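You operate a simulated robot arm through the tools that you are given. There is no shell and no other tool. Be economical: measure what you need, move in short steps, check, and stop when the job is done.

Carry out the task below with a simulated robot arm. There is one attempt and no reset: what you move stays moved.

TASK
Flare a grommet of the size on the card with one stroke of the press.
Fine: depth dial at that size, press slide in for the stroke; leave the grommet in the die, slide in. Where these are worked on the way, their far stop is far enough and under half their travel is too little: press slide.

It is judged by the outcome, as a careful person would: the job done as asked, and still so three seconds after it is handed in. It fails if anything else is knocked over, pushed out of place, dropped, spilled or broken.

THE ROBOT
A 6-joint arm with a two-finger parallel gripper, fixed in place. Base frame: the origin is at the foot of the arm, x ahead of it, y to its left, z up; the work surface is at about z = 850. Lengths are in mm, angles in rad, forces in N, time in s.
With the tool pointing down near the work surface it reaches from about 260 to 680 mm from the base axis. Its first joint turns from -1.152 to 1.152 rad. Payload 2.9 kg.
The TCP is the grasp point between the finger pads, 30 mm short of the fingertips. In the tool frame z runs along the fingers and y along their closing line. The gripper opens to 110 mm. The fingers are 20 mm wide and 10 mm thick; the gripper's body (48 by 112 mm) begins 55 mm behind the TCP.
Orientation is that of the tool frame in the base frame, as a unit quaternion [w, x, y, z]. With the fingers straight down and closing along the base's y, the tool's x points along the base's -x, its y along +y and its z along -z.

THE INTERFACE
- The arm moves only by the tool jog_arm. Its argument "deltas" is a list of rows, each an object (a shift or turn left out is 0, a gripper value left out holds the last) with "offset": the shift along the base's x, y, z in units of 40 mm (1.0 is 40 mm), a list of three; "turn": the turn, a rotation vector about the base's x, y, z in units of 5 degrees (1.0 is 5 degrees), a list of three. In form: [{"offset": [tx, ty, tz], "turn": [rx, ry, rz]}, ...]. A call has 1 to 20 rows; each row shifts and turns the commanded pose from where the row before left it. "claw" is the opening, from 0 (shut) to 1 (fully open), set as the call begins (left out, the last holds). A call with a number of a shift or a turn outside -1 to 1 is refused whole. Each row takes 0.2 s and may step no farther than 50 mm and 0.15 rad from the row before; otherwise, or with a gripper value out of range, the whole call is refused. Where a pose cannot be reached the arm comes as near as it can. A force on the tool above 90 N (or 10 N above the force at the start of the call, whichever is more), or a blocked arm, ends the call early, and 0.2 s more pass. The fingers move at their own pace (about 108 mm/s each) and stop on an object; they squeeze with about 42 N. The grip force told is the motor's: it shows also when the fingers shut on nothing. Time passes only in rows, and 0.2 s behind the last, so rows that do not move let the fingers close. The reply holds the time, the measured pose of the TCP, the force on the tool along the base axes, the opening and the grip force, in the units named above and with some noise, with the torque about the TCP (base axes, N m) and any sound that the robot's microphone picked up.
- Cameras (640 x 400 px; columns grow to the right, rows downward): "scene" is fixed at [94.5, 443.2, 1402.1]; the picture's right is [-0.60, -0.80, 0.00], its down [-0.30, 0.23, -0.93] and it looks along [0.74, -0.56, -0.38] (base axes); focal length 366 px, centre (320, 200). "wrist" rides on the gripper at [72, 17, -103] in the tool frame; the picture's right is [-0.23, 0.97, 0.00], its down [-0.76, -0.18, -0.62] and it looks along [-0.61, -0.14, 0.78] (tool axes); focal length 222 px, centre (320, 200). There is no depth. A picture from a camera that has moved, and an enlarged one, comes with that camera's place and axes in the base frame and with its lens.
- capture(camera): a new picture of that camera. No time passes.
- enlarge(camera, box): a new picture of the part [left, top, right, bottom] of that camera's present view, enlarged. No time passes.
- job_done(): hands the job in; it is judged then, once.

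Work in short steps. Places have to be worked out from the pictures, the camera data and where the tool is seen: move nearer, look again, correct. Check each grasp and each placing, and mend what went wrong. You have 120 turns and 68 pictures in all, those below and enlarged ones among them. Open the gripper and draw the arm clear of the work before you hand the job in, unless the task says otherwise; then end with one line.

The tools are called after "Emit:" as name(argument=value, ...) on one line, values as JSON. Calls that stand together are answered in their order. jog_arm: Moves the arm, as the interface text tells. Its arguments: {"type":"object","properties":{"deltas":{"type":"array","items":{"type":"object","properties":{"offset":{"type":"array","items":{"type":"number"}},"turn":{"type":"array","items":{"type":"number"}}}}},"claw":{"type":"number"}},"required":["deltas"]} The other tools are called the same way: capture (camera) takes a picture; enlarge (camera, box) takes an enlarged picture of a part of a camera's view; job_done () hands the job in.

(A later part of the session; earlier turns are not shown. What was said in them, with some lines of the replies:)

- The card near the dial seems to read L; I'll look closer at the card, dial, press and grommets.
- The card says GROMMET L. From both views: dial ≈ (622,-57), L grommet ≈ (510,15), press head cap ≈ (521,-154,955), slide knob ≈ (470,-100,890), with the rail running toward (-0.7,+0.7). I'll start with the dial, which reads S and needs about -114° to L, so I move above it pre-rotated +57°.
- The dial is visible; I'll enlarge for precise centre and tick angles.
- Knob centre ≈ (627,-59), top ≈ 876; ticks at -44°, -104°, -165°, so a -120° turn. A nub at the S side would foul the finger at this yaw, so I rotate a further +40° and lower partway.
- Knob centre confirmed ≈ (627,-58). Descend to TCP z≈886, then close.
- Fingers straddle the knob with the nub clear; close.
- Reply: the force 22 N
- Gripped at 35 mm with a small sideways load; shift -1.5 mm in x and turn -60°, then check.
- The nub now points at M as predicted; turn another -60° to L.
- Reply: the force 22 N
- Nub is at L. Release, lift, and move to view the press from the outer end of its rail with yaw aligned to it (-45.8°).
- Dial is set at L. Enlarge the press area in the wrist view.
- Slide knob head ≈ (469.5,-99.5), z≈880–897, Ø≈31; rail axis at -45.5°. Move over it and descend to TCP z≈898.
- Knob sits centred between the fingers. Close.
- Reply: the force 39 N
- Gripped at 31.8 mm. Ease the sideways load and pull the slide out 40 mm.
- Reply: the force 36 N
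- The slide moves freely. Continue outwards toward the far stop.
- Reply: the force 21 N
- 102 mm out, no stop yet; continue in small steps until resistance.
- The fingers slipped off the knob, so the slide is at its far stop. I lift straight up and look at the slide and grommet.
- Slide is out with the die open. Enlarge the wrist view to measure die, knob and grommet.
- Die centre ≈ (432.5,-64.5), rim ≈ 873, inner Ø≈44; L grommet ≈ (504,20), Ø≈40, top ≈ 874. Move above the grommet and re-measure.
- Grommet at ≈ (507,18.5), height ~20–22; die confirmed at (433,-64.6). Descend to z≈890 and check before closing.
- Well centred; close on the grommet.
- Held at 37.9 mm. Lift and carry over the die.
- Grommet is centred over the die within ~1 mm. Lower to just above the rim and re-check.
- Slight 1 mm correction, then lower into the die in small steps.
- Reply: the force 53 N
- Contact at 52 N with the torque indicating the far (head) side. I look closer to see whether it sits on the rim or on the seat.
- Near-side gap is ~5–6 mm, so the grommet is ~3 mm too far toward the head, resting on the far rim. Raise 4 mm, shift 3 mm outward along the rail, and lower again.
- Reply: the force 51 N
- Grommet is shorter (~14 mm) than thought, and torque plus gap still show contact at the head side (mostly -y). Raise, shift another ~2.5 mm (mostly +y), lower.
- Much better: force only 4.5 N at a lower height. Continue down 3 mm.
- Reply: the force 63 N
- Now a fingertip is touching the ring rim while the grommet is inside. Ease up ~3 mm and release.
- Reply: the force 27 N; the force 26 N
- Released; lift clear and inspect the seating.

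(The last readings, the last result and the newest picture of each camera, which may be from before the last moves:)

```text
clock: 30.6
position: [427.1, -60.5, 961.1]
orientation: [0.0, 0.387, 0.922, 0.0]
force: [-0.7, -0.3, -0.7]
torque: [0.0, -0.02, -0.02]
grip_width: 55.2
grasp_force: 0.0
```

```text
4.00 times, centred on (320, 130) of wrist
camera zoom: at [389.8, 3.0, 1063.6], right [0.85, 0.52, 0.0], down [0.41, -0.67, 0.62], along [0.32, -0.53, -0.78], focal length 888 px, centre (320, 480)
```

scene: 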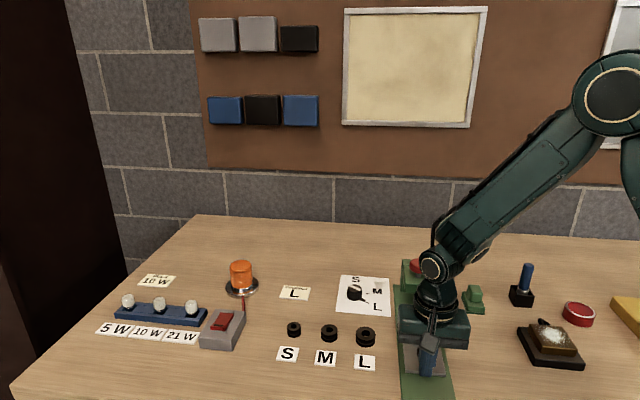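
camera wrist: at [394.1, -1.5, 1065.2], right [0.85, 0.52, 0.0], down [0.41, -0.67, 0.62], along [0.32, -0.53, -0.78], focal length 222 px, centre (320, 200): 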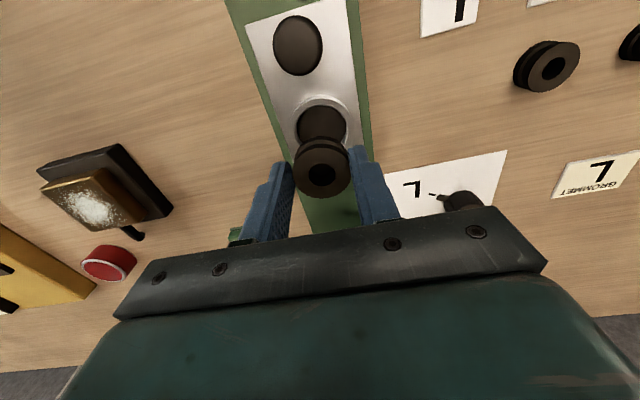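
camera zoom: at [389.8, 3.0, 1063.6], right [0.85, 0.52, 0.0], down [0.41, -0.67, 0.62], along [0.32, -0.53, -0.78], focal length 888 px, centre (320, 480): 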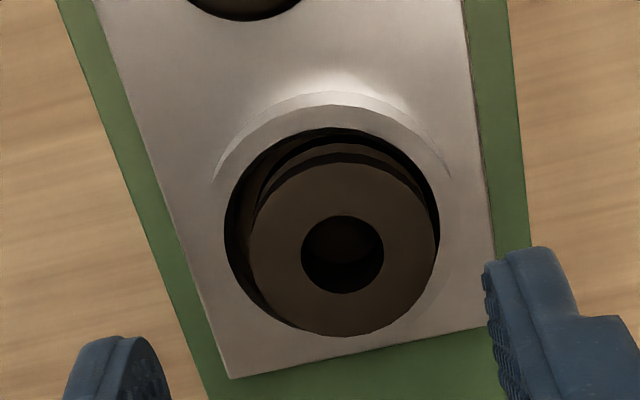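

Grommet is inside the ring but shifted to one side; I'll zoom more to see whether it sits flat.

Emit:
enlarge(camera="scene", box=[408, 320, 446, 346])

Emit:
enlarge(camera="wrist", box=[290, 105, 350, 170])

```text
15.38 times, centred on (427, 333) of scene
camera zoom: at [94.5, 443.2, 1402.1], right [-0.6, -0.8, 0.0], down [-0.3, 0.23, -0.93], along [0.74, -0.56, -0.38], focal length 5633 px, centre (-1326, -1846)
```

zoom: 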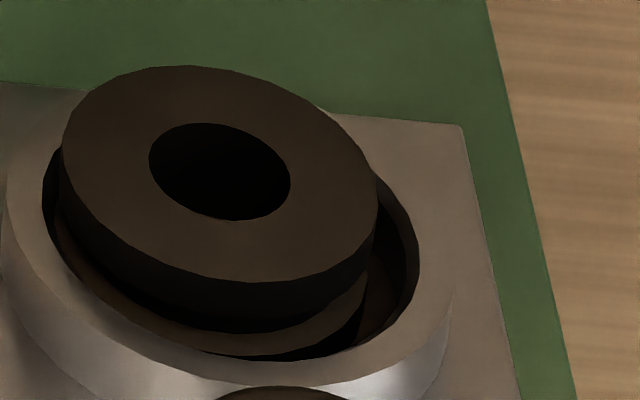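

```text
6.15 times, centred on (320, 138) of wrist
camera zoom: at [389.8, 3.0, 1063.6], right [0.85, 0.52, 0.0], down [0.41, -0.67, 0.62], along [0.32, -0.53, -0.78], focal length 1367 px, centre (320, 585)
```

zoom: 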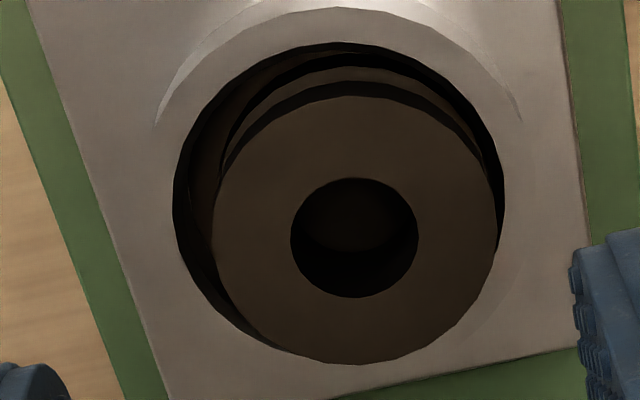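

The grommet sits flat inside the ring. Now move above the slide knob (≈(386,-17)).

Emit:
jog_arm(deltas=[{"offset": [-0.51, 0.54, 0.2]}, {"offset": [-0.51, 0.54, 0]}], claw=0.6)

Emit:
capture(camera="wrist")

```text
clock: 31.2
position: [388.2, -18.2, 968.8]
orientation: [0.0, 0.388, 0.922, 0.0]
force: [0.1, -0.2, 0.2]
torque: [0.0, -0.03, -0.03]
grip_width: 65.9
grasp_force: 0.0
```

```text
21 pictures are left
camera wrist: at [349.2, 46.3, 1071.4], right [0.85, 0.52, 0.0], down [0.41, -0.67, 0.62], along [0.32, -0.53, -0.78], focal length 222 px, centre (320, 200)
```

wrist: 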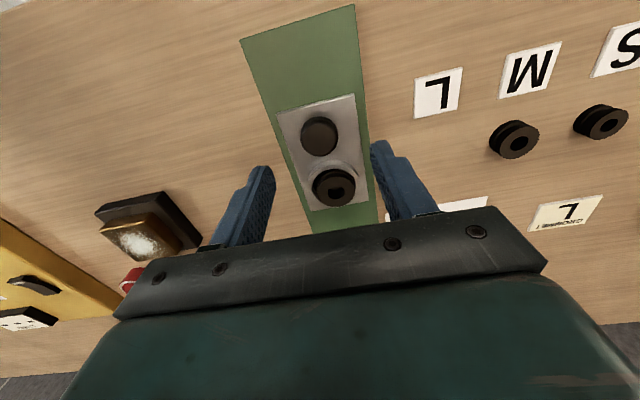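

Knob at ≈ (387,-16.5). Descend and grip.

Emit:
jog_arm(deltas=[{"offset": [-0.04, 0.04, -0.8]}, {"offset": [0, 0, -0.8]}, {"offset": [0, 0, -0.21]}, {"offset": [0, 0, 0]}])

Emit:
jog_arm(deltas=[{"offset": [0, 0, 0]}, {"offset": [0, 0, 0]}, {"offset": [0, 0, 0]}], claw=0)

```text
clock: 32.2
position: [385.7, -17.4, 896.7]
orientation: [0.001, 0.388, 0.922, 0.0]
force: [-0.8, -0.6, 20.8]
torque: [-0.42, 0.67, 0.05]
grip_width: 66.4
grasp_force: 0.6
```

```text
clock: 33.0
position: [384.2, -18.5, 895.8]
orientation: [0.001, 0.389, 0.921, 0.0]
force: [-6.4, -8.8, 37.9]
torque: [-0.22, 0.56, -0.55]
grip_width: 31.6
grasp_force: 44.9
```

Gripped (31.6 mm), fingertips pressing on the plate; raise 2.5 mm and push the slide in 40 mm.

Emit:
jog_arm(deltas=[{"offset": [0, 0, 0.07]}, {"offset": [0.12, -0.12, 0]}, {"offset": [0.14, -0.14, 0]}, {"offset": [0.14, -0.14, 0]}, {"offset": [0.14, -0.14, 0]}, {"offset": [0.14, -0.14, 0]}])

Emit:
enlarge(camera="scene", box=[370, 230, 470, 370])

```text
clock: 34.4
position: [411.1, -44.2, 896.5]
orientation: [-0.003, 0.388, 0.922, -0.001]
force: [-6.4, -5.1, -32.8]
torque: [0.63, 0.23, 0.02]
grip_width: 31.8
grasp_force: 44.9
```

```text
2.86 times, centred on (420, 300) of scene
camera zoom: at [94.8, 443.0, 1402.2], right [-0.6, -0.8, 0.0], down [-0.3, 0.23, -0.93], along [0.74, -0.56, -0.38], focal length 1046 px, centre (34, -86)
```

zoom: 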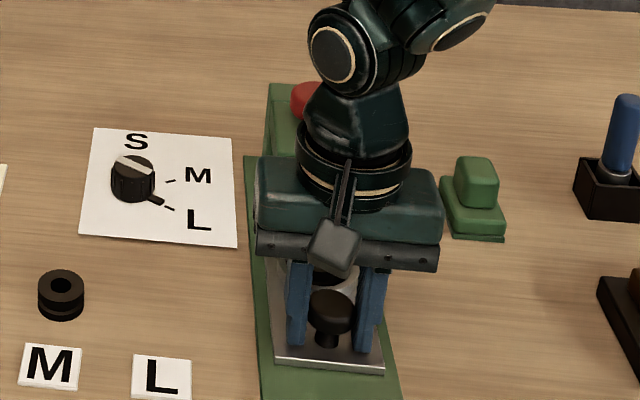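

Slide follows. Continue ~72 mm in.

Emit:
jog_arm(deltas=[{"offset": [0.14, -0.14, -0.03]}, {"offset": [0.14, -0.14, 0]}, {"offset": [0.14, -0.14, 0]}, {"offset": [0.14, -0.14, 0]}, {"offset": [0.14, -0.14, 0]}, {"offset": [0.14, -0.14, 0]}, {"offset": [0.14, -0.14, 0]}, {"offset": [0.14, -0.14, 0]}, {"offset": [0.14, -0.14, 0]}])

```text
clock: 36.4
position: [463.1, -94.8, 896.3]
orientation: [-0.001, 0.389, 0.921, 0.0]
force: [-14.4, -11.4, -13.4]
torque: [0.24, 0.22, -0.22]
grip_width: 31.8
grasp_force: 45.0
```

Near the end; push gently in small steps until resistance.

Emit:
jog_arm(deltas=[{"offset": [0.06, -0.08, 0]}, {"offset": [0.06, -0.07, 0]}, {"offset": [0.05, -0.06, 0]}, {"offset": [0.04, -0.04, 0]}])

Emit:
enlarge(camera="scene", box=[370, 230, 470, 370])

```text
clock: 37.4
position: [469.2, -101.2, 896.7]
orientation: [-0.006, 0.385, 0.923, 0.001]
force: [-30.5, 18.6, 4.4]
torque: [-0.01, -0.37, -0.11]
grip_width: 31.8
grasp_force: 44.6
```

```text
2.86 times, centred on (420, 300) of scene
camera zoom: at [93.6, 443.7, 1402.0], right [-0.6, -0.8, 0.0], down [-0.3, 0.23, -0.93], along [0.74, -0.56, -0.38], focal length 1046 px, centre (34, -86)
```

zoom: 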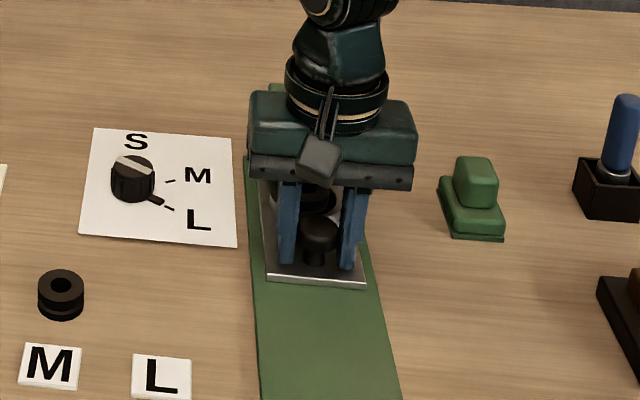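

Slide is fully in (same position as originally, against the stop). Release, lift, and back off to view the press.

Emit:
jog_arm(deltas=[{"offset": [0, 0, 0]}, {"offset": [0, 0, 0]}, {"offset": [0, 0, 0.6]}, {"offset": [0, 0, 1]}, {"offset": [0, 0, 1]}, {"offset": [0, 0, 1]}, {"offset": [0, 0, 1]}], claw=0.6)

Emit:
enlarge(camera="wrist", box=[220, 40, 420, 240])

Emit:
enlarge(camera="scene", box=[380, 240, 460, 350])

```text
clock: 39.0
position: [472.2, -104.5, 1080.3]
orientation: [0.0, 0.388, 0.922, 0.0]
force: [-0.5, 1.6, 0.1]
torque: [0.03, 0.01, 0.01]
grip_width: 66.1
grasp_force: 0.0
```

```text
2.00 times, centred on (320, 140) of wrist
camera zoom: at [433.5, -40.1, 1183.6], right [0.85, 0.52, 0.0], down [0.41, -0.67, 0.62], along [0.32, -0.53, -0.78], focal length 444 px, centre (320, 320)
```

zoom: 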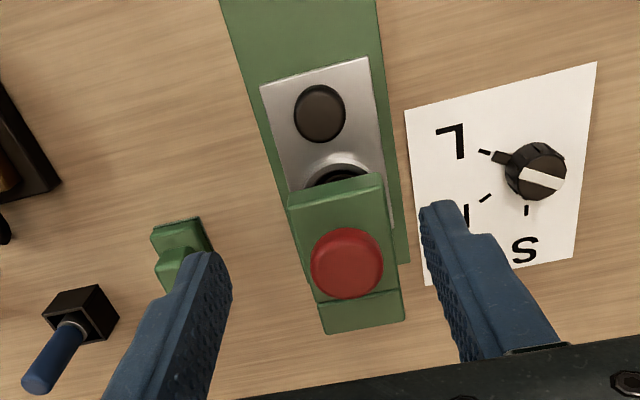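

```text
3.64 times, centred on (420, 295) of scene
camera zoom: at [94.5, 443.2, 1402.1], right [-0.6, -0.8, 0.0], down [-0.3, 0.23, -0.93], along [0.74, -0.56, -0.38], focal length 1331 px, centre (-44, -146)
```

zoom: 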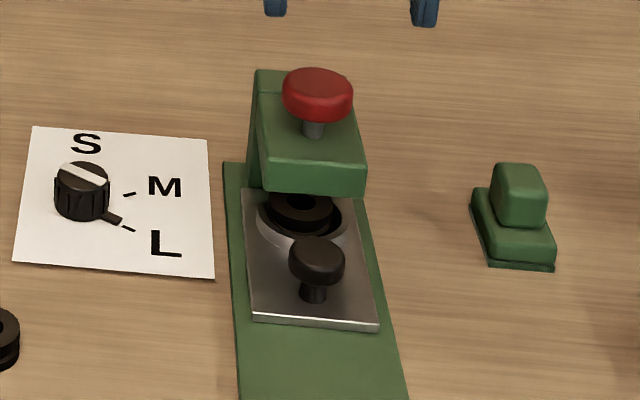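

Slide in with the L grommet under the head. Red plunger cap ≈ (515,-148), top ≈ 960. Close the fingers and position just above it.

Emit:
jog_arm(deltas=[{"offset": [0.54, -0.54, 0]}, {"offset": [0.54, -0.54, 0]}, {"offset": [0, 0, -0.8]}, {"offset": [0, 0, -0.8]}, {"offset": [0, 0, 0]}], claw=0)

Emit:
enlarge(camera="wrist", box=[220, 60, 420, 220])

Emit:
enlarge(camera="scene", box=[380, 220, 460, 320])

```text
clock: 40.2
position: [514.4, -148.2, 1017.5]
orientation: [0.0, 0.388, 0.922, 0.0]
force: [0.5, -0.3, 0.2]
torque: [-0.03, -0.01, 0.0]
grip_width: 0.0
grasp_force: 37.8
```

```text
2.50 times, centred on (320, 140) of wrist
camera zoom: at [476.7, -82.6, 1119.9], right [0.85, 0.52, 0.0], down [0.41, -0.67, 0.62], along [0.32, -0.53, -0.78], focal length 555 px, centre (320, 350)
```

zoom: 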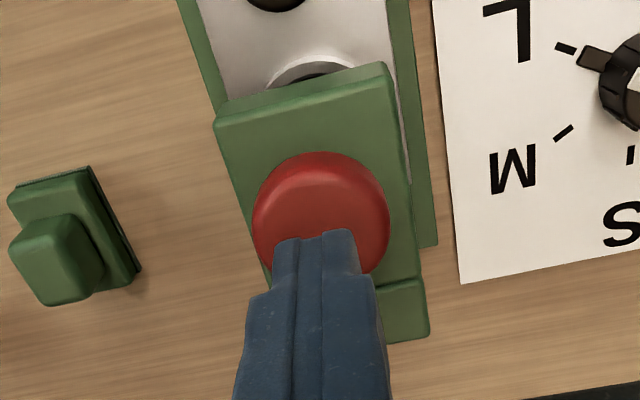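

```text
4.00 times, centred on (420, 270) of scene
camera zoom: at [94.5, 443.2, 1402.1], right [-0.6, -0.8, 0.0], down [-0.3, 0.23, -0.93], along [0.74, -0.56, -0.38], focal length 1464 px, centre (-80, -80)
```

zoom: 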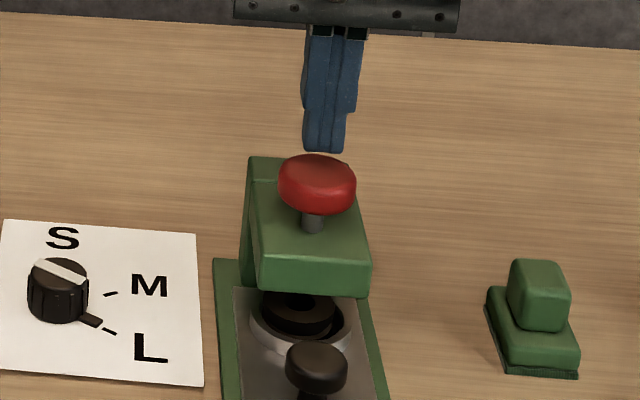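

Fingertips are over the cap (centre ≈ (515,-146)). Press down in one continuous stroke; the force limit will end it at the bottom.

Emit:
jog_arm(deltas=[{"offset": [0, 0.05, -0.3]}, {"offset": [0, 0, -0.15]}, {"offset": [0, 0, -0.1]}, {"offset": [0, 0, -0.1]}, {"offset": [0, 0, -0.1]}, {"offset": [0, 0, -0.1]}, {"offset": [0, 0, -0.1]}, {"offset": [0, 0, -0.1]}, {"offset": [0, 0, -0.1]}, {"offset": [0, 0, -0.1]}, {"offset": [0, 0, -0.1]}, {"offset": [0, 0, -0.1]}])

Emit:
enlarge(camera="scene", box=[380, 220, 460, 320])

```text
clock: 42.1
position: [516.4, -145.2, 988.3]
orientation: [0.007, 0.387, 0.922, 0.001]
force: [-7.3, 1.3, 16.1]
torque: [0.17, 0.33, 0.01]
grip_width: 0.2
grasp_force: 37.8
heard: click
stopped in row 9: the force on the tool passed its limit at 94 N (the readings are from after the stop); the commanded pose is now the measured one
```

```text
4.00 times, centred on (420, 270) of scene
camera zoom: at [94.1, 443.3, 1402.1], right [-0.6, -0.8, 0.0], down [-0.3, 0.23, -0.93], along [0.74, -0.56, -0.38], focal length 1464 px, centre (-80, -80)
```

zoom: 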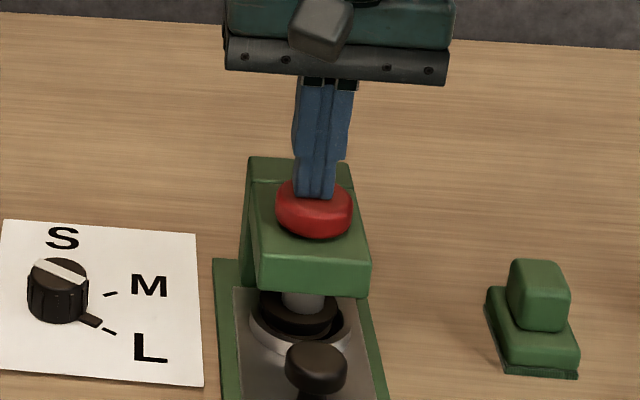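

A click was heard and the plunger is down on the grommet. Lift straight off and check the result.

Emit:
jog_arm(deltas=[{"offset": [0, 0, 0.4]}, {"offset": [0, 0, 0.8]}, {"offset": [0, 0, 1]}, {"offset": [0, 0, 1]}, {"offset": [-0.6, 0.4, 0.6]}, {"offset": [-0.6, 0.4, 0.6]}, {"offset": [-0.6, 0.4, 0.4]}])

Emit:
enlarge(camera="scene", box=[370, 240, 470, 350])

Emit:
capture(camera="scene")

```text
clock: 43.7
position: [443.9, -98.0, 1175.6]
orientation: [0.005, 0.387, 0.922, 0.001]
force: [0.4, -0.1, 0.1]
torque: [-0.02, 0.0, 0.03]
grip_width: 0.0
grasp_force: 37.4
```

```text
3.64 times, centred on (420, 295) of scene
camera zoom: at [94.5, 443.2, 1402.1], right [-0.6, -0.8, 0.0], down [-0.3, 0.23, -0.93], along [0.74, -0.56, -0.38], focal length 1331 px, centre (-44, -146)
```

zoom: 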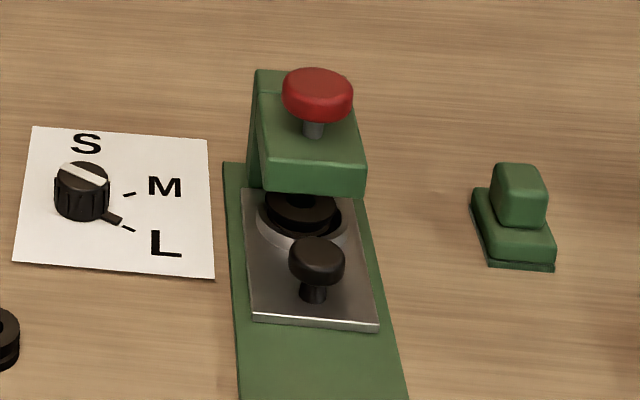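

```text
12 pictures are left
```

scene: 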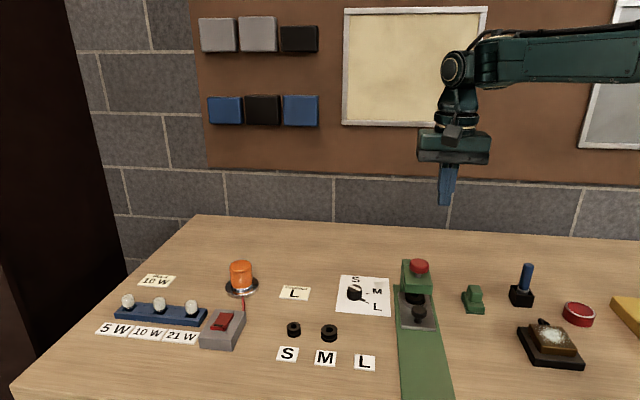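

The plunger has returned, the slide is in with the grommet in the die, and the dial is at L. Open the gripper, already clear of the work.

Emit:
jog_arm(deltas=[{"offset": [0, 0, 0.3]}, {"offset": [0, 0, 0]}, {"offset": [0, 0, 0]}], claw=1)

```text
clock: 44.5
position: [445.6, -97.8, 1189.6]
orientation: [0.006, 0.388, 0.922, 0.001]
force: [0.3, 0.1, 0.6]
torque: [0.01, -0.01, 0.02]
grip_width: 109.9
grasp_force: 0.0
```

Everything is in its final state; handing in.

Emit:
job_done()

```text
The job is handed in.
```

I set the dial to L, loaded the L grommet in the die, pushed the slide fully in and made one press stroke. I heard a click at the bottom, and the grommet is still in the die with the slide in.
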